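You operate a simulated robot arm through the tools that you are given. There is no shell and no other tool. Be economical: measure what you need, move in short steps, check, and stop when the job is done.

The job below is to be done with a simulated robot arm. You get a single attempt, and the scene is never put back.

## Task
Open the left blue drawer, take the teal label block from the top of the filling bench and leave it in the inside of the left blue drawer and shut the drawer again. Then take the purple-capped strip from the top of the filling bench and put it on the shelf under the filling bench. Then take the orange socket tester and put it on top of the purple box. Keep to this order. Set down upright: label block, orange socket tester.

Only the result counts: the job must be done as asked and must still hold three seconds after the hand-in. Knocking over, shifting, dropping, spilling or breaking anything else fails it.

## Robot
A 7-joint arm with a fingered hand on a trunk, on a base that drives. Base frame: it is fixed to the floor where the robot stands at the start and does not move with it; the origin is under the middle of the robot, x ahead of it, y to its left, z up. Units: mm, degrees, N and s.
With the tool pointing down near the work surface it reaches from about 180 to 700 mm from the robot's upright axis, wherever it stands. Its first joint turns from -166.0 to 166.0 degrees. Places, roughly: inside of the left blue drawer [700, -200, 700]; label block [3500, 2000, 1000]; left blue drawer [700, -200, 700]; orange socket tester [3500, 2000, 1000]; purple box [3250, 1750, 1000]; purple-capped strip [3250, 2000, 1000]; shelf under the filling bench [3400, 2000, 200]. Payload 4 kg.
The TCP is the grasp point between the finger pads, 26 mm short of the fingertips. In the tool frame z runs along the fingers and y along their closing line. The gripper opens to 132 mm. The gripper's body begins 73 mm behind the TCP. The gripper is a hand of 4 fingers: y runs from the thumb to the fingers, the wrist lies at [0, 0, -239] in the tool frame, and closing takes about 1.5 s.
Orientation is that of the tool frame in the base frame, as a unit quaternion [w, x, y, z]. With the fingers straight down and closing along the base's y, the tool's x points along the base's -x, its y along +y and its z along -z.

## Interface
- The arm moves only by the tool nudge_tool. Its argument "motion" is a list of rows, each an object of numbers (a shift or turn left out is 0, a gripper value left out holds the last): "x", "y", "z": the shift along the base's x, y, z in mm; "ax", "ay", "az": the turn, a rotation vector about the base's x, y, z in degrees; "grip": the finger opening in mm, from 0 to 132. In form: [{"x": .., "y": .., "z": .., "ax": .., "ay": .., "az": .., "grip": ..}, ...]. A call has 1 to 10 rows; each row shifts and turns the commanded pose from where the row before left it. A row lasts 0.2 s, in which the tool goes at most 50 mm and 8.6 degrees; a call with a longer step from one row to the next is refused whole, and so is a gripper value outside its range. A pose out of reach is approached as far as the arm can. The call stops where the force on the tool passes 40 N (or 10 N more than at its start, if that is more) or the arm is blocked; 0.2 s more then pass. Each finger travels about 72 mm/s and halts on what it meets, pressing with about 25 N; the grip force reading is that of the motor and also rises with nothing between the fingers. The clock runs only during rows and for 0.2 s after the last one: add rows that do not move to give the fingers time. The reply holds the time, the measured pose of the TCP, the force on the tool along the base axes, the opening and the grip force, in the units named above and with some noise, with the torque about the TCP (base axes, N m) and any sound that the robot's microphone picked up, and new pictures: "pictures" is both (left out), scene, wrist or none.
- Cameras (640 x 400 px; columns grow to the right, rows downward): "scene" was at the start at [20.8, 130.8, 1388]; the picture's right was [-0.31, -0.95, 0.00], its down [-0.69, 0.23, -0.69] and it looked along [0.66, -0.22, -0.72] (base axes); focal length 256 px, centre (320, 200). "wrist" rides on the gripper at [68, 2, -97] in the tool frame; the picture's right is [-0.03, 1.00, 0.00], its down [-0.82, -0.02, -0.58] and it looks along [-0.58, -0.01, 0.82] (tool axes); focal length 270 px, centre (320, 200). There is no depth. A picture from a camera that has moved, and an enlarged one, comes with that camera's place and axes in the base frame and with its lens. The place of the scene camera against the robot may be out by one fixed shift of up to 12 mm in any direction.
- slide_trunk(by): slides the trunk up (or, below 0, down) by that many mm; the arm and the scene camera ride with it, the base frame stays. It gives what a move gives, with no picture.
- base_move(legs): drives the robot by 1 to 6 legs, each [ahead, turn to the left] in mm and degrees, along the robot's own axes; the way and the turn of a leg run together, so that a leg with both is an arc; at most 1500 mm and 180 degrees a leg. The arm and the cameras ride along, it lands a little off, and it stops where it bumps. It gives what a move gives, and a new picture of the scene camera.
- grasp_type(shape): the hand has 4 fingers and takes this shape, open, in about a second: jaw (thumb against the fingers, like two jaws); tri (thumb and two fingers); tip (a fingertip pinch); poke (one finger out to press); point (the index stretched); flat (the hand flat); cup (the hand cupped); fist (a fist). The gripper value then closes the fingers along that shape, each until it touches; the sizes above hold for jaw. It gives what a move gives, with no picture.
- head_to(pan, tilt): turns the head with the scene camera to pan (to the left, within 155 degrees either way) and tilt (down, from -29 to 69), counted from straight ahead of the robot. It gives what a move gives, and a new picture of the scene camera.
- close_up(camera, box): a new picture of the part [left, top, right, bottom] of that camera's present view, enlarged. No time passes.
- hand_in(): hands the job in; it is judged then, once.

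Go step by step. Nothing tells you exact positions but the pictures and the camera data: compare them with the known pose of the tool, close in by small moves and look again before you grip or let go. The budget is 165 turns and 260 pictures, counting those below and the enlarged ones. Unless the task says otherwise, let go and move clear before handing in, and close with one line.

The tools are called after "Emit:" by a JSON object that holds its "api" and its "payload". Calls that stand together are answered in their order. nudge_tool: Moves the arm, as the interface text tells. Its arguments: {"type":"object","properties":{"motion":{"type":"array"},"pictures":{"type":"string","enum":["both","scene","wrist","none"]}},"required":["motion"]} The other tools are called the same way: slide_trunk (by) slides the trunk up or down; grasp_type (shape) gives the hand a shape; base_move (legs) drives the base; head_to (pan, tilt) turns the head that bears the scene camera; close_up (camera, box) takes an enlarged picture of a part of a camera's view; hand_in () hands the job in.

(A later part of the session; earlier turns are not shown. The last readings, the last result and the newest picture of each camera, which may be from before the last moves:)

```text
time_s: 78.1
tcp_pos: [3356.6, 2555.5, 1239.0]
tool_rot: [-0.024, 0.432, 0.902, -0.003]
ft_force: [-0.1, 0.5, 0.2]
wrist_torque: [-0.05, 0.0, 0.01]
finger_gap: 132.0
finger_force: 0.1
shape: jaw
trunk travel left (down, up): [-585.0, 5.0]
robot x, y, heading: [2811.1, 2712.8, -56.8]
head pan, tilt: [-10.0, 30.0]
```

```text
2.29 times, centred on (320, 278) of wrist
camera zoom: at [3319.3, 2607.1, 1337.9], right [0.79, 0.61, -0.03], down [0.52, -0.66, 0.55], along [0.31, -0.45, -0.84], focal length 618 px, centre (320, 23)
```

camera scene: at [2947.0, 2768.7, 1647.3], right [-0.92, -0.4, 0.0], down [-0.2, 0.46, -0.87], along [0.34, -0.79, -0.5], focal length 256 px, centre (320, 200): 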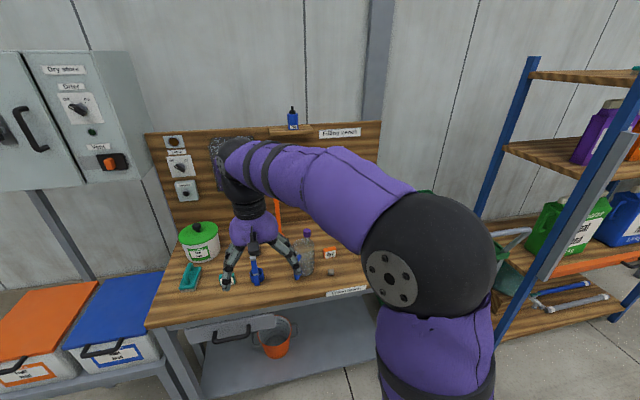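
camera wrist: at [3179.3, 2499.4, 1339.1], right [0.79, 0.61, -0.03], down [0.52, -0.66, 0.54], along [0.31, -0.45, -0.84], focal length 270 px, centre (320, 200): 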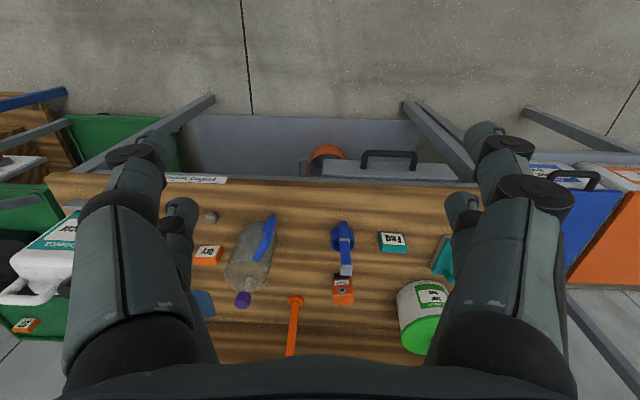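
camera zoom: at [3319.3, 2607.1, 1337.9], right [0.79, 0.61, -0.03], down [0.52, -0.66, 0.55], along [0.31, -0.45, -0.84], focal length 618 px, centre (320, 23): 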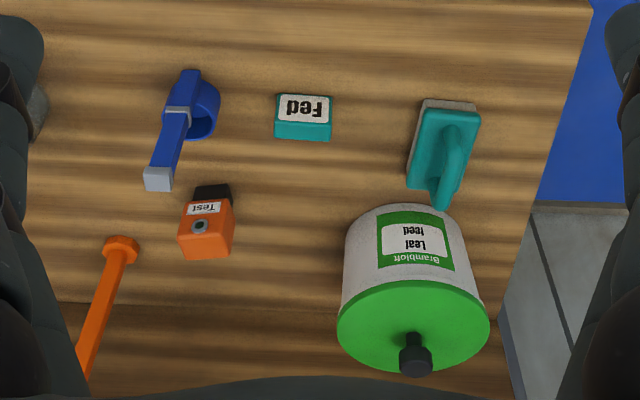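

The blue ring looks like a scoop with an upright handle. I'll move the wrist camera over to the right to see the bottle area.

Emit:
{"api": "nudge_tool", "payload": {"motion": [{"x": -40, "y": -28}, {"x": -40, "y": -28}, {"x": -40, "y": -28}, {"x": -40, "y": -28}, {"x": -40, "y": -28}, {"x": -40, "y": -28}, {"x": -20, "y": -14}, {}], "pictures": "both"}}

Emit:
{"api": "close_up", "payload": {"camera": "wrist", "box": [180, 190, 460, 365]}}

```text
time_s: 79.9
tcp_pos: [3095.9, 2372.5, 1239.1]
tool_rot: [-0.024, 0.431, 0.902, -0.004]
ft_force: [0.5, 0.0, -0.6]
wrist_torque: [-0.01, 0.03, 0.03]
finger_gap: 132.0
finger_force: 0.0
shape: jaw
trunk travel left (down, up): [-585.0, 5.0]
robot x, y, heading: [2813.2, 2717.7, -56.6]
head pan, tilt: [-10.0, 30.0]
camera scene: at [2946.8, 2769.4, 1647.4], right [-0.92, -0.4, 0.0], down [-0.2, 0.46, -0.87], along [0.34, -0.8, -0.5], focal length 256 px, centre (320, 200)
camera wrist: at [3058.2, 2424.3, 1338.5], right [0.79, 0.61, -0.03], down [0.52, -0.66, 0.55], along [0.31, -0.45, -0.84], focal length 270 px, centre (320, 200)
```

scene: 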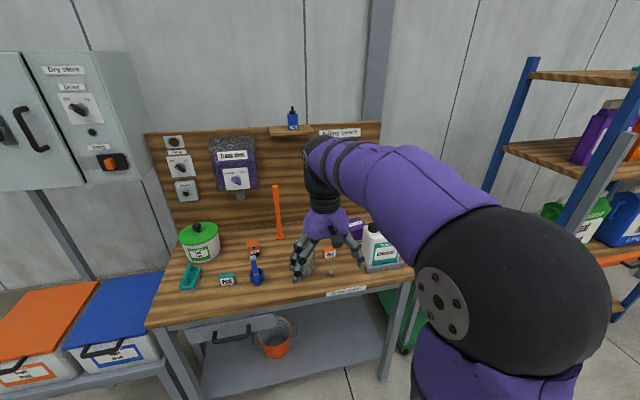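
wrist: 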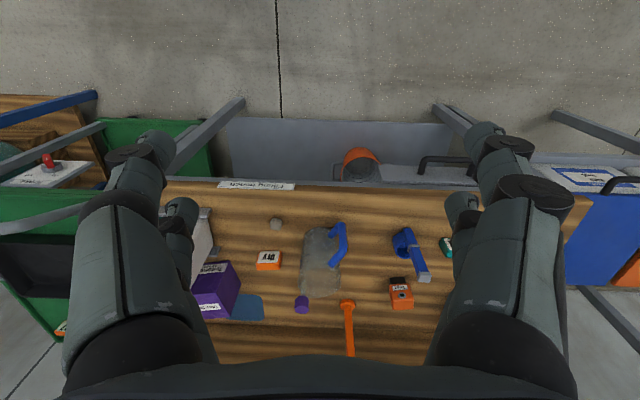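

```text
2.29 times, centred on (320, 278) of wrist
camera zoom: at [3058.2, 2424.3, 1338.5], right [0.79, 0.61, -0.03], down [0.52, -0.66, 0.55], along [0.31, -0.45, -0.84], focal length 618 px, centre (320, 23)
```

zoom: 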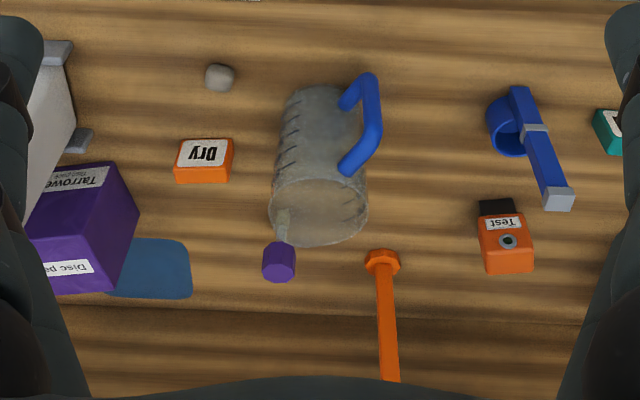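

The purple-capped strip stands inside the measuring jug. The teal "Fed" block is near (3537,2269,888), out of reach from here, so I'll drive closer and to the left.

Emit:
{"api": "base_move", "payload": {"legs": [[0, 33], [300, 0], [0, -33]]}}

Emit:
{"api": "nudge_tool", "payload": {"motion": [{"grip": 90}, {}], "pictures": "wrist"}}

```text
time_s: 85.4
tcp_pos: [3382.6, 2257.0, 1237.1]
tool_rot: [-0.024, 0.423, 0.906, -0.004]
ft_force: [0.1, 0.2, 0.7]
wrist_torque: [0.04, 0.03, -0.01]
finger_gap: 131.8
finger_force: 0.2
shape: jaw
trunk travel left (down, up): [-585.0, 5.0]
robot x, y, heading: [3093.8, 2592.8, -55.5]
head pan, tilt: [-10.0, 30.0]
camera scene: at [3226.7, 2650.4, 1647.4], right [-0.91, -0.41, 0.0], down [-0.21, 0.46, -0.87], along [0.36, -0.79, -0.5], focal length 256 px, centre (320, 200)
```

scene: 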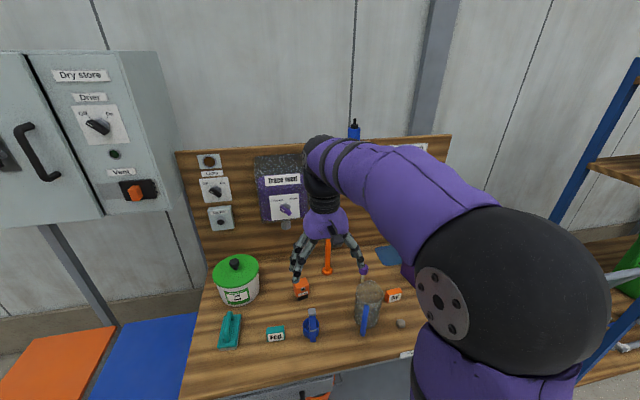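

```text
time_s: 86.0
tcp_pos: [3383.1, 2256.5, 1238.2]
tool_rot: [-0.024, 0.422, 0.906, -0.004]
ft_force: [-0.3, 0.4, -0.6]
wrist_torque: [0.02, -0.02, -0.04]
finger_gap: 90.5
finger_force: 0.1
shape: jaw
trunk travel left (down, up): [-585.0, 5.0]
robot x, y, heading: [3088.8, 2594.4, -55.8]
head pan, tilt: [-10.0, 30.0]
camera wrist: at [3344.6, 2307.9, 1338.5], right [0.78, 0.62, -0.03], down [0.53, -0.65, 0.55], along [0.32, -0.44, -0.84], focal length 270 px, centre (320, 200)
```

wrist: 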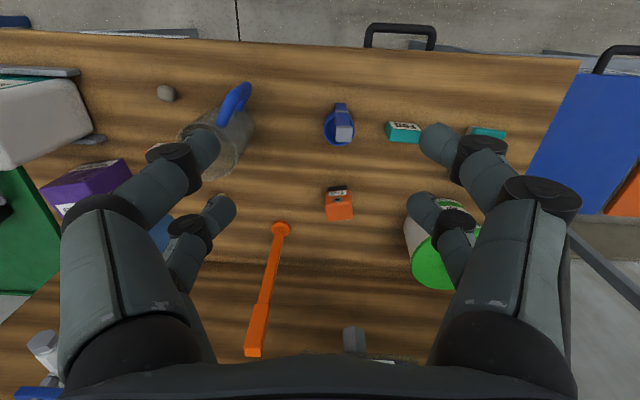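

The two views agree on the Fed block at (3538,2269). I'll level the tool, align the yaw and move above it.

Emit:
{"api": "nudge_tool", "payload": {"motion": [{"x": 38, "y": 3, "z": -20, "ax": -0.75, "ay": -2.7}, {"x": 38, "y": 3, "z": -20, "az": -3}, {"x": 38, "y": 3, "z": -20}, {"x": 40, "y": 3, "z": -20}, {"z": -40}, {"z": -40}, {"z": -40}, {}], "pictures": "wrist"}}

```text
time_s: 87.8
tcp_pos: [3537.3, 2270.2, 1037.8]
tool_rot: [0.001, 0.446, 0.895, 0.001]
ft_force: [0.6, -0.5, 0.9]
wrist_torque: [0.01, -0.04, -0.01]
finger_gap: 90.4
finger_force: 0.1
shape: jaw
trunk travel left (down, up): [-585.0, 5.0]
robot x, y, heading: [3094.3, 2593.8, -55.9]
head pan, tilt: [-10.0, 30.0]
camera wrist: at [3497.1, 2324.8, 1135.9], right [0.81, 0.58, 0.0], down [0.47, -0.66, 0.58], along [0.34, -0.47, -0.82], focal length 270 px, centre (320, 200)
```

wrist: 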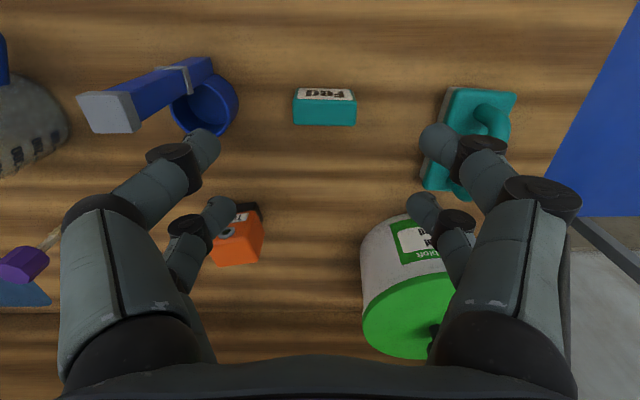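

Aligned above the block. I'll descend to about z 920 and check.

Emit:
{"api": "nudge_tool", "payload": {"motion": [{"x": 5, "y": 1, "z": -30}, {"z": -40}, {"z": -40}, {"z": -8}, {}], "pictures": "both"}}

```text
time_s: 89.0
tcp_pos: [3544.0, 2267.4, 920.6]
tool_rot: [0.0, 0.446, 0.895, 0.0]
ft_force: [-0.5, 0.4, -0.2]
wrist_torque: [0.0, -0.01, 0.02]
finger_gap: 90.5
finger_force: 0.1
shape: jaw
trunk travel left (down, up): [-585.0, 5.0]
robot x, y, heading: [3093.9, 2593.5, -55.6]
head pan, tilt: [-10.0, 30.0]
camera scene: at [3226.7, 2650.5, 1647.4], right [-0.91, -0.41, 0.0], down [-0.21, 0.46, -0.87], along [0.36, -0.79, -0.5], focal length 256 px, centre (320, 200)
camera wrist: at [3502.8, 2323.1, 1018.4], right [0.81, 0.58, 0.0], down [0.47, -0.66, 0.58], along [0.34, -0.47, -0.82], focal length 270 px, centre (320, 200)
```

scene: 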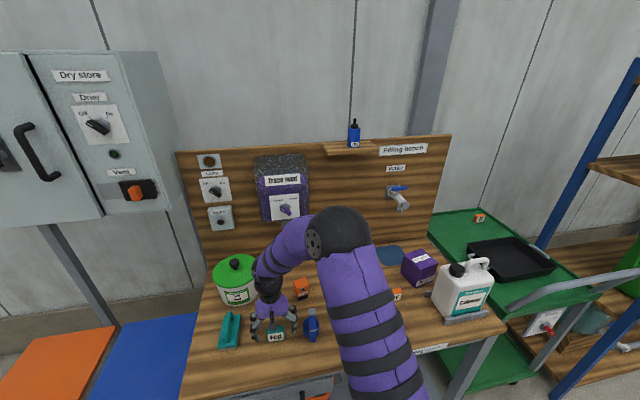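
wrist: 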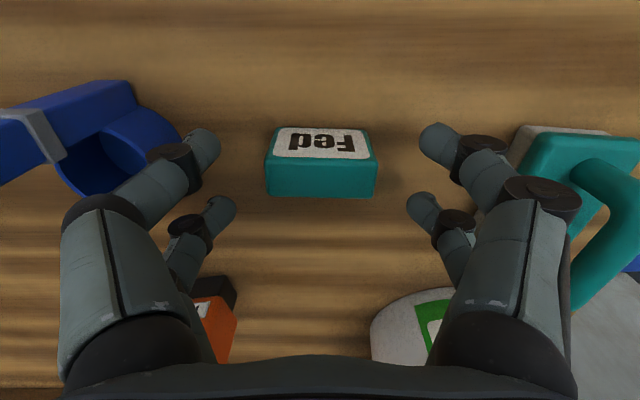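

The block is centred between the fingers, with its top near 897 and the bench near 853. I'll descend to z≈886 and close.

Emit:
{"api": "nudge_tool", "payload": {"motion": [{"z": -20}, {"z": -14}, {}, {"grip": 40}, {"grip": 20}, {}, {}, {}, {}], "pictures": "wrist"}}

```text
time_s: 91.0
tcp_pos: [3542.8, 2268.7, 885.5]
tool_rot: [0.001, 0.446, 0.895, 0.001]
ft_force: [0.0, -0.3, 0.0]
wrist_torque: [0.01, -0.03, -0.07]
finger_gap: 2.4
finger_force: 25.5
shape: jaw
trunk travel left (down, up): [-585.0, 5.0]
robot x, y, heading: [3094.4, 2595.0, -55.9]
head pan, tilt: [-10.0, 30.0]
camera wrist: at [3502.3, 2323.5, 984.3], right [0.81, 0.58, 0.0], down [0.47, -0.66, 0.58], along [0.34, -0.47, -0.82], focal length 270 px, centre (320, 200)
```

wrist: 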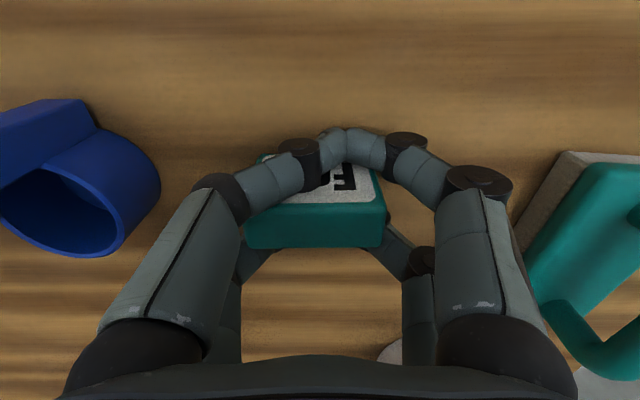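

The finger pairs have closed in front of and behind the narrow block without clamping it. I'll open, rise, and turn the hand 90° so the fingers close across the block's depth.

Emit:
{"api": "nudge_tool", "payload": {"motion": [{"grip": 100}, {}, {}, {}, {}, {"z": 30}, {"z": 40}, {"z": 40}, {}], "pictures": "wrist"}}

Emit:
{"api": "nudge_tool", "payload": {"motion": [{"az": -8.5}, {"az": -8.5}, {"az": -8.5}, {"az": -8.5}, {"az": -8.5}, {"az": -8.5}, {"az": -8.5}, {"az": -8.5}, {"az": -8.5}, {"az": -8.5}], "pictures": "none"}}

Emit:
{"api": "nudge_tool", "payload": {"motion": [{"az": -5}, {}], "pictures": "wrist"}}

```text
time_s: 93.0
tcp_pos: [3542.4, 2268.5, 997.2]
tool_rot: [-0.001, 0.446, 0.895, 0.0]
ft_force: [0.7, 0.2, -0.5]
wrist_torque: [-0.01, -0.02, -0.02]
finger_gap: 99.6
finger_force: 0.0
shape: jaw
trunk travel left (down, up): [-585.0, 5.0]
robot x, y, heading: [3094.5, 2591.9, -55.5]
head pan, tilt: [-10.0, 30.0]
camera wrist: at [3502.2, 2323.6, 1095.4], right [0.81, 0.58, 0.0], down [0.47, -0.66, 0.58], along [0.34, -0.47, -0.82], focal length 270 px, centre (320, 200)
```

wrist: 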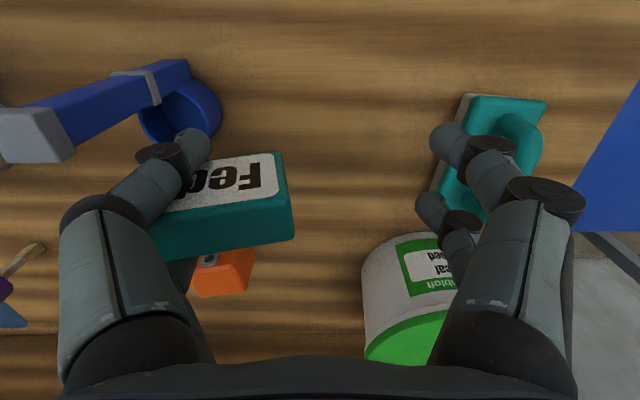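

```text
time_s: 95.2
tcp_pos: [3541.2, 2269.4, 996.2]
tool_rot: [0.001, 0.934, 0.356, -0.001]
ft_force: [0.4, 0.0, -0.8]
wrist_torque: [-0.02, -0.01, -0.02]
finger_gap: 99.8
finger_force: 0.1
shape: jaw
trunk travel left (down, up): [-585.0, 5.0]
robot x, y, heading: [3086.1, 2592.7, -55.8]
head pan, tilt: [-10.0, 30.0]
```

```text
time_s: 95.8
tcp_pos: [3541.2, 2268.8, 995.6]
tool_rot: [0.001, 0.949, 0.316, 0.001]
ft_force: [0.3, -0.6, -0.3]
wrist_torque: [-0.04, 0.0, -0.02]
finger_gap: 99.7
finger_force: 0.0
shape: jaw
trunk travel left (down, up): [-585.0, 5.0]
robot x, y, heading: [3092.9, 2598.0, -55.8]
head pan, tilt: [-10.0, 30.0]
camera wrist: at [3597.2, 2308.5, 1093.7], right [0.58, -0.81, 0.0], down [-0.67, -0.47, 0.58], along [-0.47, -0.34, -0.82], focal length 270 px, centre (320, 200)
```

wrist: 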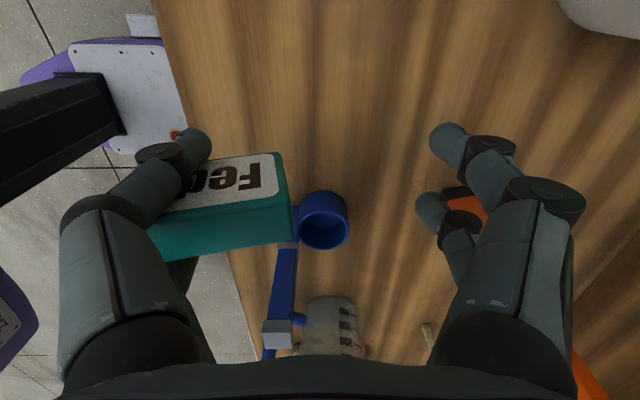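

The block has stuck to the left finger pair and came up with the hand. I'll take a closer look before doing anything else.

Emit:
{"api": "close_up", "payload": {"camera": "wrist", "box": [60, 100, 320, 270]}}

Emit:
{"api": "head_to", "payload": {"pan": -12, "tilt": 45}}

Emit:
{"api": "close_up", "payload": {"camera": "scene", "box": [160, 100, 400, 300]}}

```text
2.35 times, centred on (190, 185) of wrist
camera zoom: at [3597.2, 2308.5, 1093.7], right [0.58, -0.81, 0.0], down [-0.67, -0.47, 0.58], along [-0.47, -0.34, -0.82], focal length 636 px, centre (626, 235)
```

zoom: 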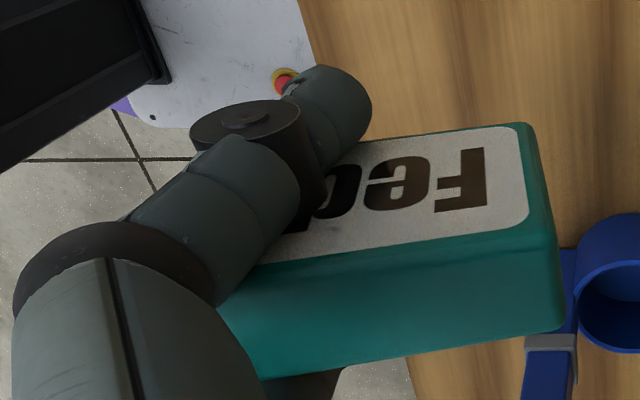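

```text
time_s: 96.6
tcp_pos: [3541.1, 2269.9, 996.6]
tool_rot: [0.001, 0.948, 0.317, 0.0]
ft_force: [0.6, -0.5, -0.3]
wrist_torque: [-0.02, 0.02, 0.0]
finger_gap: 99.8
finger_force: 0.1
shape: jaw
trunk travel left (down, up): [-585.0, 5.0]
robot x, y, heading: [3091.4, 2593.8, -55.8]
head pan, tilt: [-12.0, 45.0]
camera scene: at [3220.5, 2657.6, 1624.8], right [-0.93, -0.38, 0.0], down [-0.27, 0.65, -0.71], along [0.27, -0.65, -0.71], focal length 256 px, centre (320, 200)
```

scene: 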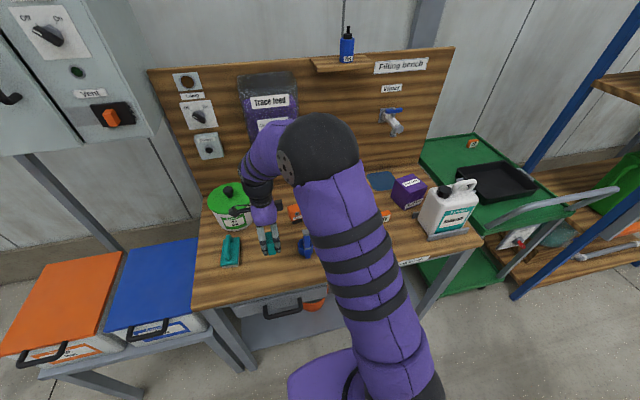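

```text
2.00 times, centred on (280, 200) of scene
camera zoom: at [3220.5, 2657.6, 1624.8], right [-0.93, -0.38, 0.0], down [-0.27, 0.65, -0.71], along [0.27, -0.65, -0.71], focal length 511 px, centre (400, 200)
```

zoom: 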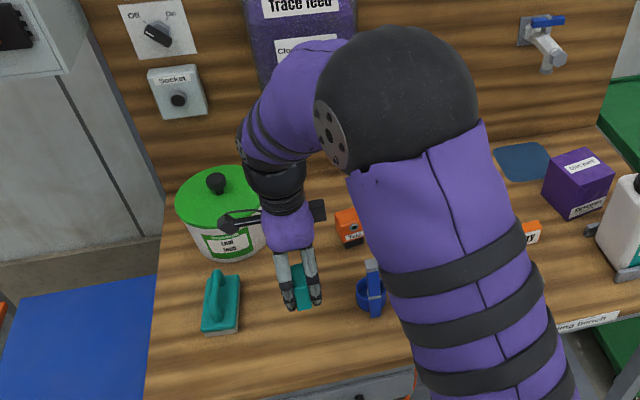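

The block is still upright but wedged between the two near fingers. I'll set it back on the bench, open fully and see whether it comes free.

Emit:
{"api": "nudge_tool", "payload": {"motion": [{"z": -40}, {"z": -40}, {"z": -22}, {"z": -6}, {}, {"grip": 132}, {}, {}, {}], "pictures": "wrist"}}

```text
time_s: 98.6
tcp_pos: [3541.1, 2269.4, 889.2]
tool_rot: [0.001, 0.948, 0.318, 0.0]
ft_force: [0.5, 0.5, 0.9]
wrist_torque: [-0.01, 0.01, 0.02]
finger_gap: 132.0
finger_force: 0.2
shape: jaw
trunk travel left (down, up): [-585.0, 5.0]
robot x, y, heading: [3095.5, 2594.3, -55.8]
head pan, tilt: [-12.0, 45.0]
camera wrist: at [3596.2, 2308.8, 986.2], right [0.58, -0.81, 0.0], down [-0.66, -0.47, 0.58], along [-0.47, -0.34, -0.82], focal length 270 px, centre (320, 200)
```

wrist: 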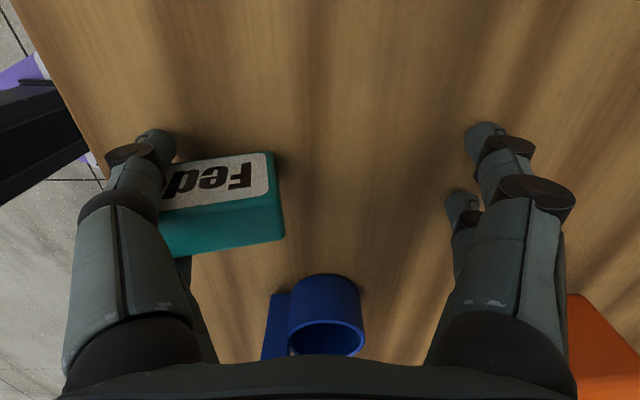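

The fingers slid partly off the block while opening. I'll press lightly on the bench and slide the hand off sideways, towards the robot.

Emit:
{"api": "nudge_tool", "payload": {"motion": [{"z": -4}, {"x": -6, "y": 8}, {"x": -6, "y": 8}, {"x": -6, "y": 8}, {}], "pictures": "wrist"}}

```text
time_s: 99.8
tcp_pos: [3523.6, 2294.6, 885.2]
tool_rot: [0.0, 0.948, 0.317, 0.001]
ft_force: [3.0, -4.1, 7.4]
wrist_torque: [0.27, 0.3, 0.1]
finger_gap: 131.9
finger_force: 0.0
shape: jaw
trunk travel left (down, up): [-585.0, 5.0]
robot x, y, heading: [3094.2, 2591.3, -55.9]
head pan, tilt: [-12.0, 45.0]
camera wrist: at [3578.9, 2333.5, 982.9], right [0.58, -0.81, 0.0], down [-0.66, -0.47, 0.58], along [-0.47, -0.34, -0.82], focal length 270 px, centre (320, 200)
```

wrist: 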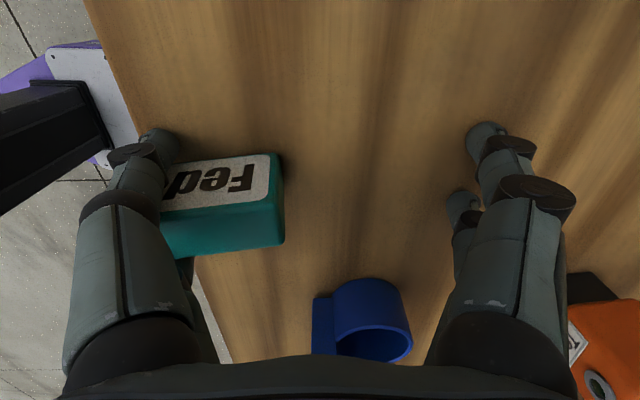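

The block is still jammed between the near pair. I'll drag it back from the edge and ease the pressure, then use a shape change to free it.

Emit:
{"api": "nudge_tool", "payload": {"motion": [{"x": 6, "y": -8}, {"x": 6, "y": -8}, {"x": 6, "y": -9}, {"z": 1}, {}], "pictures": "none"}}

Emit:
{"api": "grasp_type", "payload": {"shape": "tri"}}

Emit:
{"api": "nudge_tool", "payload": {"motion": [{}], "pictures": "wrist"}}

```text
time_s: 101.0
tcp_pos: [3540.8, 2269.8, 884.7]
tool_rot: [0.001, 0.948, 0.318, -0.001]
ft_force: [-1.7, 4.9, 7.1]
wrist_torque: [-0.11, -0.13, 0.11]
finger_gap: 131.8
finger_force: 0.0
shape: jaw
trunk travel left (down, up): [-585.0, 5.0]
robot x, y, heading: [3093.6, 2592.7, -55.8]
head pan, tilt: [-12.0, 45.0]
```

```text
time_s: 101.9
tcp_pos: [3541.3, 2270.3, 885.9]
tool_rot: [0.002, 0.948, 0.317, 0.0]
ft_force: [-1.1, 3.8, 5.4]
wrist_torque: [-0.05, -0.1, 0.05]
finger_gap: 131.6
finger_force: 0.0
shape: tri
trunk travel left (down, up): [-585.0, 5.0]
robot x, y, heading: [3091.4, 2594.2, -55.7]
head pan, tilt: [-12.0, 45.0]
```

```text
time_s: 102.3
tcp_pos: [3541.4, 2270.1, 885.3]
tool_rot: [0.001, 0.948, 0.317, 0.0]
ft_force: [-0.7, 4.1, 6.2]
wrist_torque: [-0.07, -0.09, 0.04]
finger_gap: 131.6
finger_force: 0.0
shape: tri
trunk travel left (down, up): [-585.0, 5.0]
robot x, y, heading: [3091.5, 2593.5, -55.6]
head pan, tilt: [-12.0, 45.0]
camera wrist: at [3596.9, 2308.5, 982.9], right [0.58, -0.81, 0.0], down [-0.66, -0.47, 0.58], along [-0.47, -0.34, -0.82], focal length 270 px, centre (320, 200)
```

wrist: 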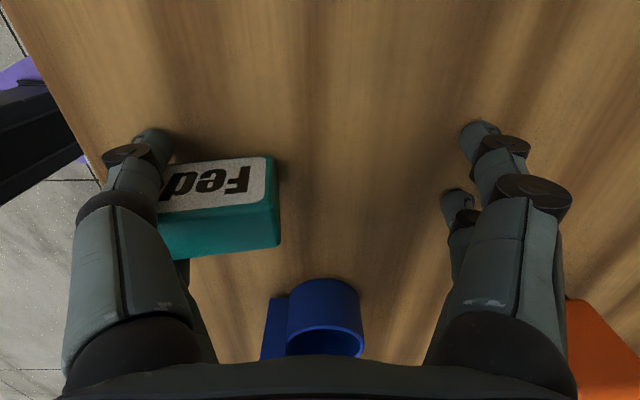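

Tri changes little, so I'll try the flat shape to spread the fingers.

Emit:
{"api": "grasp_type", "payload": {"shape": "flat"}}

Emit:
{"api": "nudge_tool", "payload": {"motion": [{}], "pictures": "wrist"}}

```text
time_s: 103.2
tcp_pos: [3543.3, 2268.8, 896.2]
tool_rot: [0.008, 0.948, 0.318, 0.007]
ft_force: [-3.5, 6.2, 92.3]
wrist_torque: [-0.11, 0.22, 0.12]
finger_gap: 0.0
finger_force: 0.0
shape: flat
trunk travel left (down, up): [-585.0, 5.0]
robot x, y, heading: [3091.6, 2592.7, -55.4]
head pan, tilt: [-12.0, 45.0]
```

```text
time_s: 103.6
tcp_pos: [3543.5, 2269.0, 894.8]
tool_rot: [0.01, 0.948, 0.317, 0.006]
ft_force: [-4.3, 5.5, 95.2]
wrist_torque: [-0.08, 0.36, 0.13]
finger_gap: 0.1
finger_force: 0.0
shape: flat
trunk travel left (down, up): [-585.0, 5.0]
robot x, y, heading: [3093.6, 2590.9, -56.1]
head pan, tilt: [-12.0, 45.0]
camera wrist: at [3596.5, 2309.4, 994.2], right [0.58, -0.81, 0.02], down [-0.68, -0.47, 0.57], along [-0.45, -0.35, -0.82], focal length 270 px, centre (320, 200)
```

wrist: 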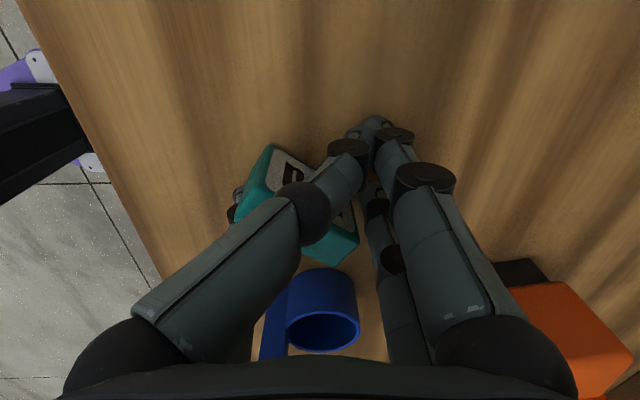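

The straight fingers now press on the bench. I'll lift slowly.

Emit:
{"api": "nudge_tool", "payload": {"motion": [{"z": 10}, {"z": 10}, {"z": 10}, {"z": 10}, {}], "pictures": "wrist"}}

```text
time_s: 104.8
tcp_pos: [3542.9, 2268.6, 923.8]
tool_rot: [0.0, 0.948, 0.318, -0.001]
ft_force: [0.3, 0.0, -0.9]
wrist_torque: [-0.02, 0.03, -0.03]
finger_gap: 0.2
finger_force: 0.0
shape: flat
trunk travel left (down, up): [-585.0, 5.0]
robot x, y, heading: [3094.9, 2594.9, -55.4]
head pan, tilt: [-12.0, 45.0]
camera wrist: at [3597.9, 2307.7, 1022.3], right [0.58, -0.81, 0.0], down [-0.66, -0.47, 0.58], along [-0.47, -0.34, -0.82], focal length 270 px, centre (320, 200)
```

wrist: 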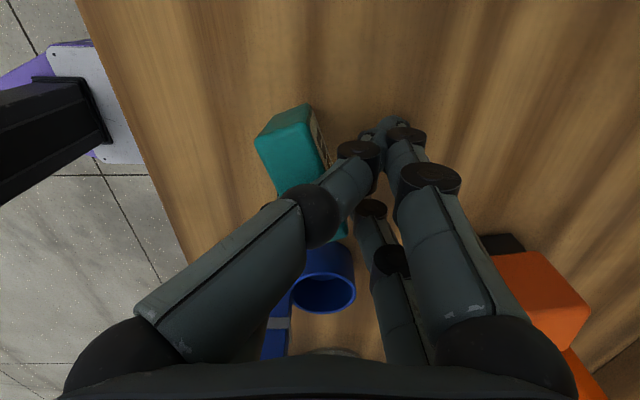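

Emit:
{"api": "nudge_tool", "payload": {"motion": [{"z": 40}, {"z": 40}, {"z": 40}, {}], "pictures": "wrist"}}

```text
time_s: 105.8
tcp_pos: [3539.7, 2266.3, 1045.9]
tool_rot: [0.001, 0.948, 0.318, -0.001]
ft_force: [0.9, 0.0, -0.7]
wrist_torque: [-0.01, 0.0, -0.01]
finger_gap: 0.2
finger_force: 0.1
shape: flat
trunk travel left (down, up): [-585.0, 5.0]
robot x, y, heading: [3093.9, 2593.4, -55.9]
head pan, tilt: [-12.0, 45.0]
camera wrist: at [3595.8, 2306.4, 1143.4], right [0.58, -0.81, 0.0], down [-0.66, -0.47, 0.58], along [-0.47, -0.34, -0.82], focal length 270 px, centre (320, 200)
```

wrist: 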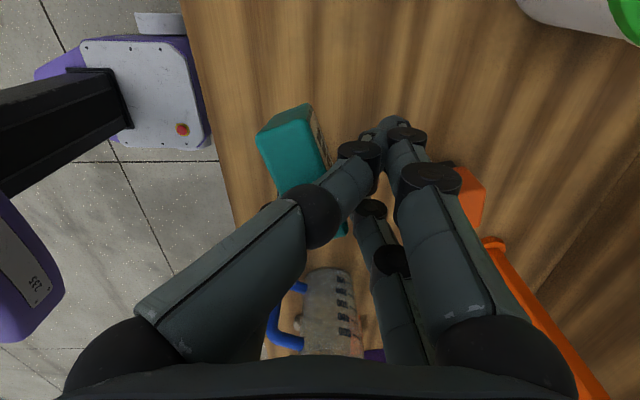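

The block is still caught, now between the straightened fingers. I'll look from the scene camera.

Emit:
{"api": "close_up", "payload": {"camera": "scene", "box": [200, 140, 360, 260]}}

Emit:
{"api": "close_up", "payload": {"camera": "wrist", "box": [230, 90, 450, 250]}}

```text
3.33 times, centred on (280, 200) of scene
camera zoom: at [3220.3, 2657.7, 1624.8], right [-0.93, -0.38, 0.0], down [-0.27, 0.65, -0.71], along [0.27, -0.65, -0.71], focal length 852 px, centre (453, 200)
```

zoom: 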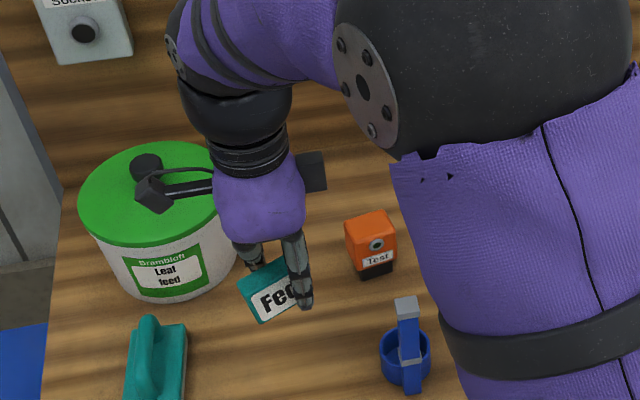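

```text
2.50 times, centred on (340, 170) of wrist
camera zoom: at [3595.8, 2306.4, 1143.4], right [0.58, -0.81, 0.0], down [-0.66, -0.47, 0.58], along [-0.47, -0.34, -0.82], focal length 676 px, centre (270, 275)
```

zoom: 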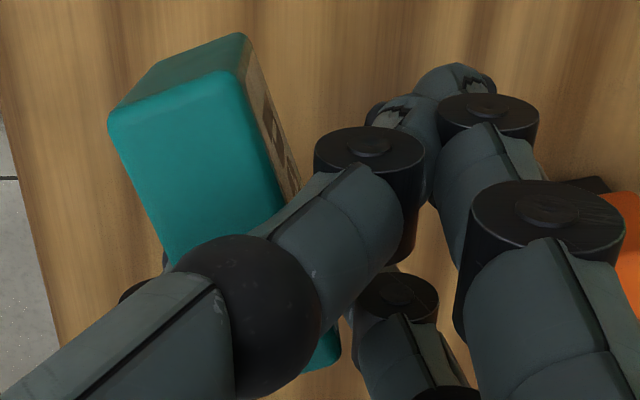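

The block is labelled on both sides and now hangs slightly tilted. I'll lower it gently to the bench and then open to the jaw shape.

Emit:
{"api": "nudge_tool", "payload": {"motion": [{"z": -40}, {"z": -40}, {"z": -30}, {"z": -12}, {"z": -4}, {"z": -4}, {"z": -4}, {"z": -4}, {}], "pictures": "wrist"}}

Emit:
{"api": "close_up", "payload": {"camera": "scene", "box": [200, 140, 360, 260]}}

```text
time_s: 107.8
tcp_pos: [3540.7, 2268.1, 907.1]
tool_rot: [0.002, 0.948, 0.317, -0.001]
ft_force: [0.1, -0.1, -0.7]
wrist_torque: [0.0, -0.01, 0.04]
finger_gap: 0.0
finger_force: 0.1
shape: flat
trunk travel left (down, up): [-585.0, 5.0]
robot x, y, heading: [3093.8, 2594.8, -55.6]
head pan, tilt: [-12.0, 45.0]
camera wrist: at [3596.7, 2307.4, 1004.6], right [0.58, -0.81, 0.0], down [-0.66, -0.47, 0.58], along [-0.47, -0.34, -0.82], focal length 270 px, centre (320, 200)
```

wrist: 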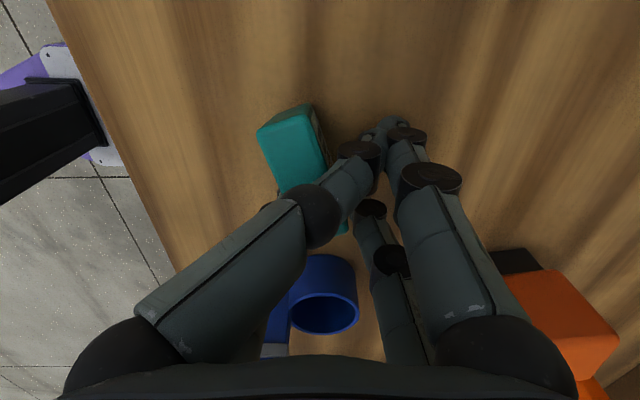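

```text
3.33 times, centred on (280, 200) of scene
camera zoom: at [3220.5, 2657.6, 1624.8], right [-0.93, -0.38, 0.0], down [-0.27, 0.65, -0.71], along [0.27, -0.65, -0.71], focal length 852 px, centre (453, 200)
```

zoom: 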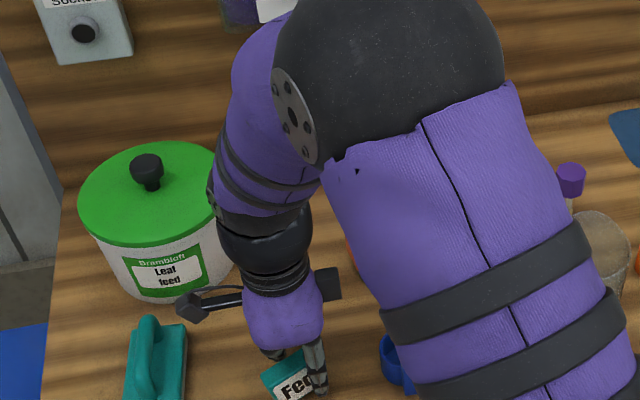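

Emit:
{"api": "nudge_tool", "payload": {"motion": [{"z": -3}, {"z": -3}, {"z": -3}, {}], "pictures": "wrist"}}

```text
time_s: 108.8
tcp_pos: [3541.4, 2266.9, 897.3]
tool_rot: [0.0, 0.948, 0.318, 0.0]
ft_force: [0.0, -0.1, -0.3]
wrist_torque: [0.02, 0.0, 0.03]
finger_gap: 0.0
finger_force: 0.1
shape: flat
trunk travel left (down, up): [-585.0, 5.0]
robot x, y, heading: [3092.0, 2593.2, -55.9]
head pan, tilt: [-12.0, 45.0]
camera wrist: at [3597.3, 2307.1, 995.7], right [0.58, -0.81, 0.0], down [-0.66, -0.47, 0.58], along [-0.47, -0.34, -0.82], focal length 270 px, centre (320, 200)
```

wrist: 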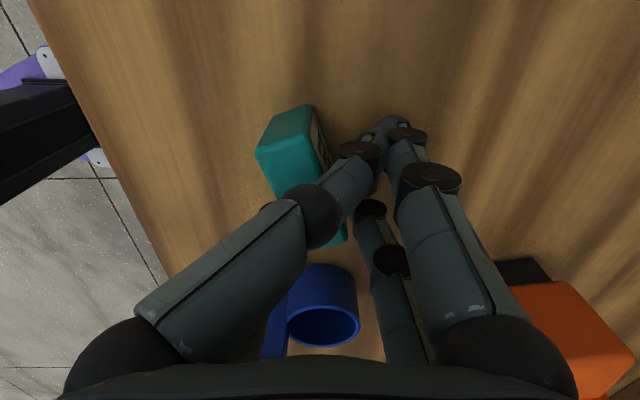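

Emit:
{"api": "nudge_tool", "payload": {"motion": [{"z": -3}, {"z": -3}, {"z": -2}, {"z": -2}, {}], "pictures": "none"}}

```text
time_s: 109.5
tcp_pos: [3543.6, 2266.0, 896.9]
tool_rot: [0.006, 0.948, 0.317, 0.003]
ft_force: [-2.6, 0.0, 22.8]
wrist_torque: [0.16, 0.79, -0.01]
finger_gap: 0.0
finger_force: 0.1
shape: flat
trunk travel left (down, up): [-585.0, 5.0]
robot x, y, heading: [3089.9, 2595.2, -55.8]
head pan, tilt: [-12.0, 45.0]
stopped in row 3: the force on the tool passed its limit at 44 N (the readings are from after the stop); the commanded pose is now the measured one
```

Contact with the bench. I'll now return the hand to jaw to free the block.

Emit:
{"api": "grasp_type", "payload": {"shape": "jaw"}}

Emit:
{"api": "nudge_tool", "payload": {"motion": [{}], "pictures": "both"}}

```text
time_s: 110.4
tcp_pos: [3543.5, 2266.2, 892.8]
tool_rot: [0.003, 0.948, 0.317, 0.001]
ft_force: [-0.1, -0.3, -0.3]
wrist_torque: [-0.05, -0.04, 0.01]
finger_gap: 132.0
finger_force: 0.1
shape: jaw
trunk travel left (down, up): [-585.0, 5.0]
robot x, y, heading: [3090.0, 2597.4, -55.7]
head pan, tilt: [-12.0, 45.0]
```

```text
time_s: 110.8
tcp_pos: [3542.7, 2266.1, 895.1]
tool_rot: [0.004, 0.948, 0.317, 0.001]
ft_force: [-0.6, -0.6, -0.5]
wrist_torque: [-0.01, 0.01, -0.02]
finger_gap: 132.0
finger_force: 0.0
shape: jaw
trunk travel left (down, up): [-585.0, 5.0]
robot x, y, heading: [3094.7, 2592.2, -55.5]
head pan, tilt: [-12.0, 45.0]
camera scene: at [3220.5, 2657.6, 1624.7], right [-0.93, -0.38, 0.0], down [-0.27, 0.65, -0.71], along [0.27, -0.65, -0.71], focal length 256 px, centre (320, 200)
camera wrist: at [3598.5, 2306.2, 991.8], right [0.58, -0.81, 0.01], down [-0.67, -0.47, 0.58], along [-0.47, -0.34, -0.82], focal length 270 px, centre (320, 200)
```

scene: 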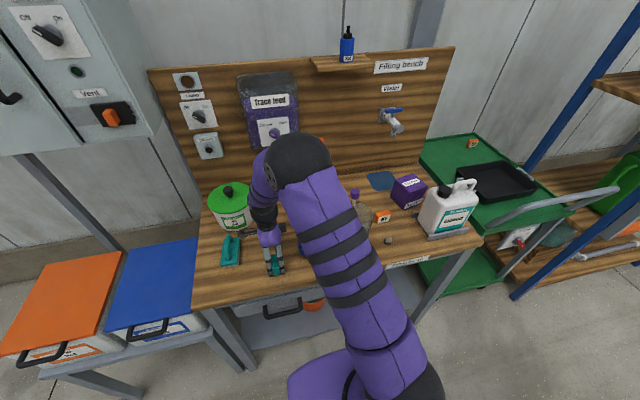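
wrist: 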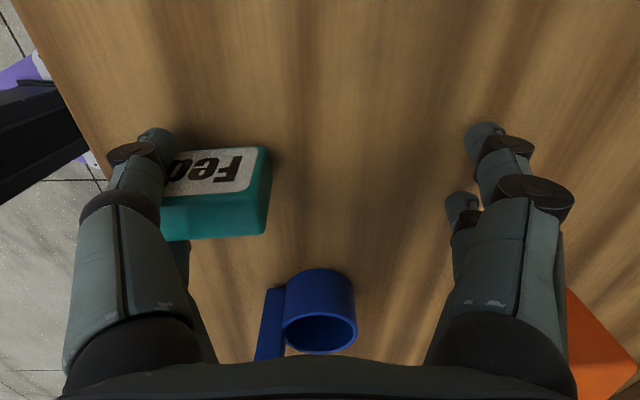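

Emit:
{"api": "nudge_tool", "payload": {"motion": [{"z": 10}, {"z": 10}, {"z": 10}, {"z": 10}, {}], "pictures": "wrist"}}

```text
time_s: 112.0
tcp_pos: [3543.0, 2266.8, 934.6]
tool_rot: [0.003, 0.948, 0.317, 0.001]
ft_force: [0.2, -0.4, 0.6]
wrist_torque: [-0.04, -0.05, -0.02]
finger_gap: 131.9
finger_force: 0.0
shape: jaw
trunk travel left (down, up): [-585.0, 5.0]
robot x, y, heading: [3092.0, 2597.2, -55.8]
head pan, tilt: [-12.0, 45.0]
camera wrist: at [3598.5, 2306.7, 1032.0], right [0.58, -0.81, 0.01], down [-0.67, -0.47, 0.58], along [-0.47, -0.34, -0.82], focal length 270 px, centre (320, 200)
```

wrist: 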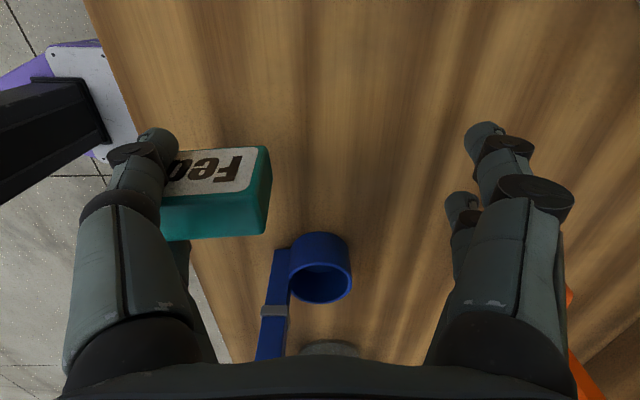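

It is still wedged. I'll set it down again until light contact and try the fingertip-pinch shape, which should move the near pair differently.

Emit:
{"api": "nudge_tool", "payload": {"motion": [{"z": -20}, {"z": -15}, {"z": -5}, {"z": -3}, {"z": -3}, {"z": -2}, {}], "pictures": "none"}}

Emit:
{"api": "grasp_type", "payload": {"shape": "tip"}}

Emit:
{"api": "nudge_tool", "payload": {"motion": [{}], "pictures": "wrist"}}

```text
time_s: 113.6
tcp_pos: [3543.4, 2266.6, 886.6]
tool_rot: [0.003, 0.948, 0.317, 0.001]
ft_force: [2.0, -0.2, 5.5]
wrist_torque: [0.29, 0.17, -0.11]
finger_gap: 132.0
finger_force: 0.0
shape: jaw
trunk travel left (down, up): [-585.0, 5.0]
robot x, y, heading: [3091.0, 2592.5, -56.1]
head pan, tilt: [-12.0, 45.0]
```

```text
time_s: 114.5
tcp_pos: [3544.1, 2266.8, 886.7]
tool_rot: [0.004, 0.948, 0.317, 0.001]
ft_force: [1.7, -0.4, 4.9]
wrist_torque: [0.27, 0.24, -0.13]
finger_gap: 132.1
finger_force: 0.1
shape: tip
trunk travel left (down, up): [-585.0, 5.0]
robot x, y, heading: [3092.4, 2595.6, -55.8]
head pan, tilt: [-12.0, 45.0]
```

```text
time_s: 114.9
tcp_pos: [3544.5, 2267.7, 885.9]
tool_rot: [0.004, 0.948, 0.317, 0.001]
ft_force: [2.9, -0.1, 4.5]
wrist_torque: [0.25, 0.22, -0.12]
finger_gap: 132.0
finger_force: 0.1
shape: tip
trunk travel left (down, up): [-585.0, 5.0]
robot x, y, heading: [3091.3, 2593.7, -55.9]
head pan, tilt: [-12.0, 45.0]
camera wrist: at [3599.0, 2306.4, 984.3], right [0.58, -0.81, 0.01], down [-0.67, -0.47, 0.58], along [-0.47, -0.34, -0.82], focal length 270 px, centre (320, 200)
```

wrist: 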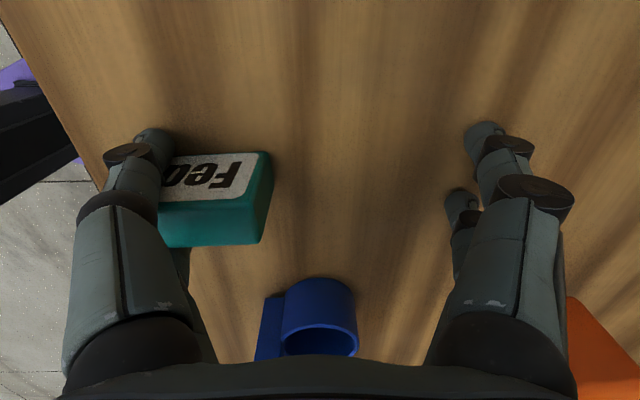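

The open tip shape looks the same as jaw. I'll close it partly, since only some fingers should move and that should break the wedge.

Emit:
{"api": "nudge_tool", "payload": {"motion": [{"grip": 80}, {}, {}, {}], "pictures": "wrist"}}

```text
time_s: 115.9
tcp_pos: [3543.2, 2267.8, 888.1]
tool_rot: [0.005, 0.948, 0.317, 0.003]
ft_force: [0.5, -1.1, 1.4]
wrist_torque: [0.04, 0.06, -0.04]
finger_gap: 53.8
finger_force: 18.5
shape: tip
trunk travel left (down, up): [-585.0, 5.0]
robot x, y, heading: [3092.8, 2595.6, -55.8]
head pan, tilt: [-12.0, 45.0]
camera wrist: at [3597.8, 2307.5, 986.4], right [0.58, -0.81, 0.01], down [-0.67, -0.47, 0.58], along [-0.46, -0.34, -0.82], focal length 270 px, centre (320, 200)
```

wrist: 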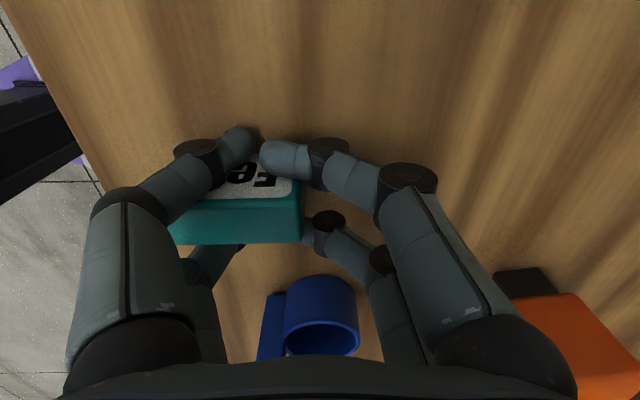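

Emit:
{"api": "nudge_tool", "payload": {"motion": [{"grip": 40}, {}, {}, {}, {}], "pictures": "wrist"}}

```text
time_s: 117.1
tcp_pos: [3542.7, 2265.7, 885.5]
tool_rot: [0.005, 0.948, 0.318, 0.002]
ft_force: [-2.6, 1.2, 6.3]
wrist_torque: [0.02, 0.23, -0.07]
finger_gap: 21.7
finger_force: 24.6
shape: tip
trunk travel left (down, up): [-585.0, 5.0]
robot x, y, heading: [3092.7, 2596.5, -55.7]
head pan, tilt: [-12.0, 45.0]
camera wrist: at [3598.6, 2306.5, 984.5], right [0.58, -0.81, 0.01], down [-0.67, -0.47, 0.58], along [-0.47, -0.34, -0.82], focal length 270 px, centre (320, 200)
```

wrist: 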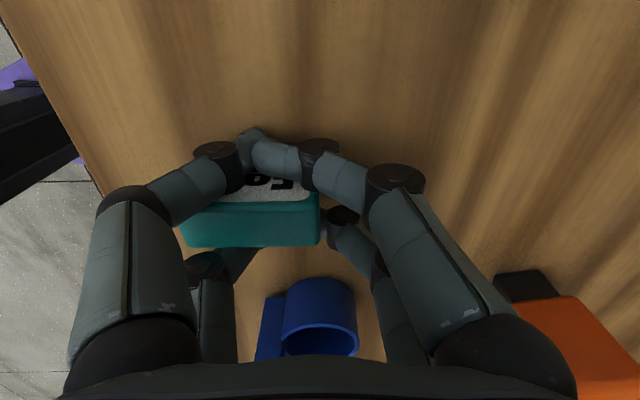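

The right finger pushes on the block's end while the near pair still straddles it. I'll try the cup shape to see whether it spreads the near pair.

Emit:
{"api": "grasp_type", "payload": {"shape": "cup"}}

Emit:
{"api": "nudge_tool", "payload": {"motion": [{}], "pictures": "wrist"}}

```text
time_s: 118.0
tcp_pos: [3544.2, 2265.4, 895.7]
tool_rot: [0.011, 0.948, 0.317, 0.006]
ft_force: [-3.1, 6.1, 88.4]
wrist_torque: [0.05, 2.07, -0.18]
finger_gap: 60.0
finger_force: 0.1
shape: cup
trunk travel left (down, up): [-585.0, 5.0]
robot x, y, heading: [3094.9, 2592.4, -55.4]
head pan, tilt: [-12.0, 45.0]
```

```text
time_s: 118.4
tcp_pos: [3545.2, 2266.0, 896.4]
tool_rot: [0.011, 0.948, 0.317, 0.008]
ft_force: [-3.0, 5.3, 89.6]
wrist_torque: [-0.07, 2.16, -0.15]
finger_gap: 60.1
finger_force: 0.1
shape: cup
trunk travel left (down, up): [-585.0, 5.0]
robot x, y, heading: [3092.6, 2597.9, -55.9]
head pan, tilt: [-12.0, 45.0]
camera wrist: at [3598.2, 2307.4, 994.4], right [0.58, -0.81, 0.03], down [-0.68, -0.46, 0.57], along [-0.45, -0.35, -0.82], focal length 270 px, centre (320, 200)
```

wrist: 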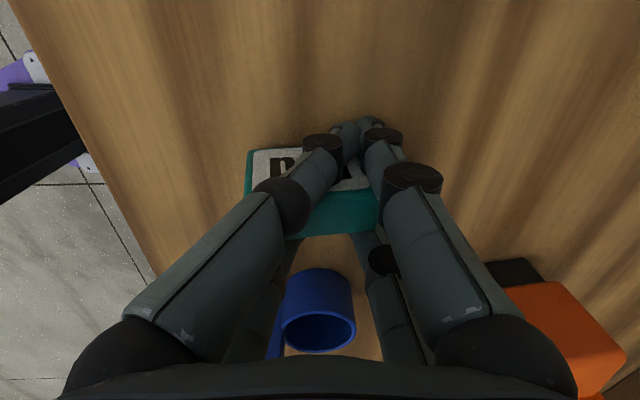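

In the cup shape the hand is centred on the block but pressing hard on the bench. I'll relieve the pressure, then curl into a fist so the fingertips slide up off it.

Emit:
{"api": "nudge_tool", "payload": {"motion": [{"z": 6}, {"z": 6}, {}], "pictures": "none"}}

Emit:
{"api": "grasp_type", "payload": {"shape": "fist"}}

Emit:
{"api": "nudge_tool", "payload": {"motion": [{}], "pictures": "both"}}

```text
time_s: 119.2
tcp_pos: [3542.1, 2266.5, 896.3]
tool_rot: [0.002, 0.948, 0.317, -0.001]
ft_force: [1.7, 0.8, 6.9]
wrist_torque: [-0.03, -0.36, 0.06]
finger_gap: 59.9
finger_force: 0.0
shape: cup
trunk travel left (down, up): [-585.0, 5.0]
robot x, y, heading: [3092.1, 2595.6, -55.5]
head pan, tilt: [-12.0, 45.0]
```

```text
time_s: 120.1
tcp_pos: [3542.9, 2267.4, 898.1]
tool_rot: [0.004, 0.948, 0.317, 0.001]
ft_force: [-0.5, -0.3, -0.2]
wrist_torque: [0.01, -0.04, 0.01]
finger_gap: 0.2
finger_force: 0.0
shape: fist
trunk travel left (down, up): [-585.0, 5.0]
robot x, y, heading: [3090.8, 2592.2, -55.7]
head pan, tilt: [-12.0, 45.0]
```

```text
time_s: 120.5
tcp_pos: [3543.0, 2266.7, 899.0]
tool_rot: [0.003, 0.948, 0.317, 0.001]
ft_force: [0.0, -0.3, -0.7]
wrist_torque: [-0.02, -0.02, -0.01]
finger_gap: 0.2
finger_force: 0.1
shape: fist
trunk travel left (down, up): [-585.0, 5.0]
robot x, y, heading: [3094.6, 2594.5, -55.6]
head pan, tilt: [-12.0, 45.0]
camera scene: at [3220.5, 2657.6, 1624.8], right [-0.93, -0.38, 0.0], down [-0.27, 0.65, -0.71], along [0.27, -0.65, -0.71], focal length 256 px, centre (320, 200)
camera wrist: at [3598.7, 2306.0, 996.6], right [0.58, -0.81, 0.01], down [-0.67, -0.47, 0.58], along [-0.47, -0.34, -0.82], focal length 270 px, centre (320, 200)
```

scene: 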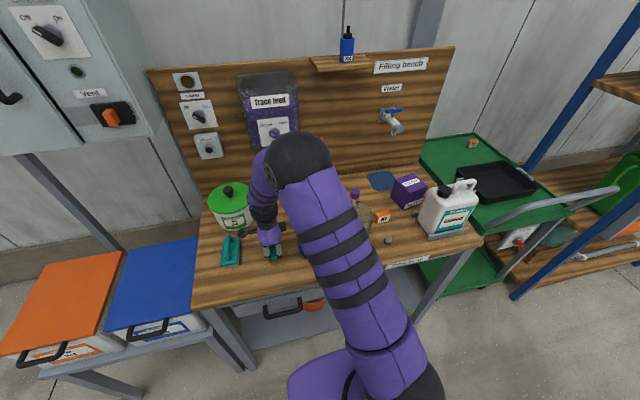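
wrist: 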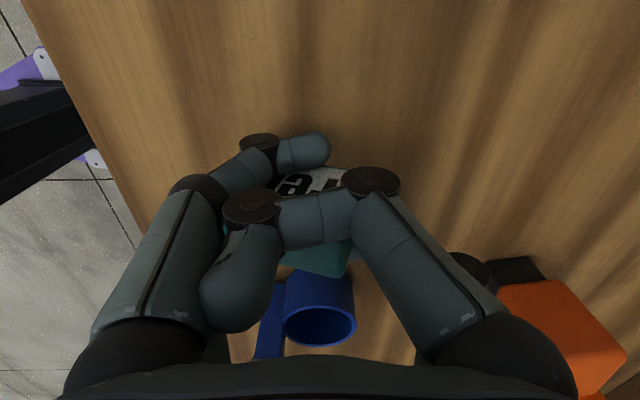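

The fingers have curled above the block. I'll lift and check whether it stays behind.

Emit:
{"api": "nudge_tool", "payload": {"motion": [{"z": 10}, {"z": 10}, {"z": 20}, {"z": 40}, {"z": 40}, {}], "pictures": "wrist"}}

```text
time_s: 121.9
tcp_pos: [3543.1, 2266.0, 1018.9]
tool_rot: [0.003, 0.948, 0.317, 0.001]
ft_force: [-0.1, 0.3, -1.1]
wrist_torque: [0.02, -0.01, 0.0]
finger_gap: 0.0
finger_force: 0.1
shape: fist
trunk travel left (down, up): [-585.0, 5.0]
robot x, y, heading: [3093.1, 2594.1, -55.5]
head pan, tilt: [-12.0, 45.0]
camera wrist: at [3599.2, 2305.6, 1115.7], right [0.58, -0.81, 0.01], down [-0.67, -0.47, 0.58], along [-0.47, -0.34, -0.82], focal length 270 px, centre (320, 200)
```

wrist: 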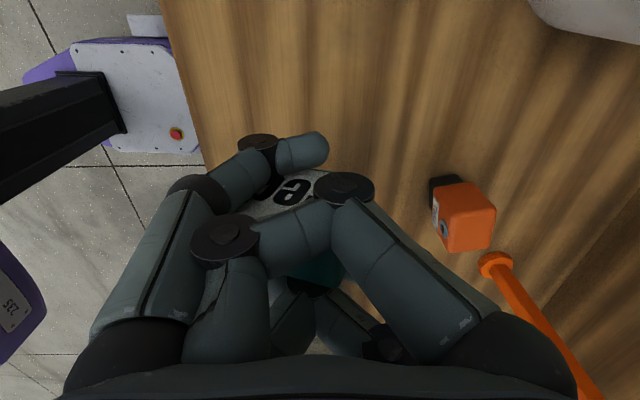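

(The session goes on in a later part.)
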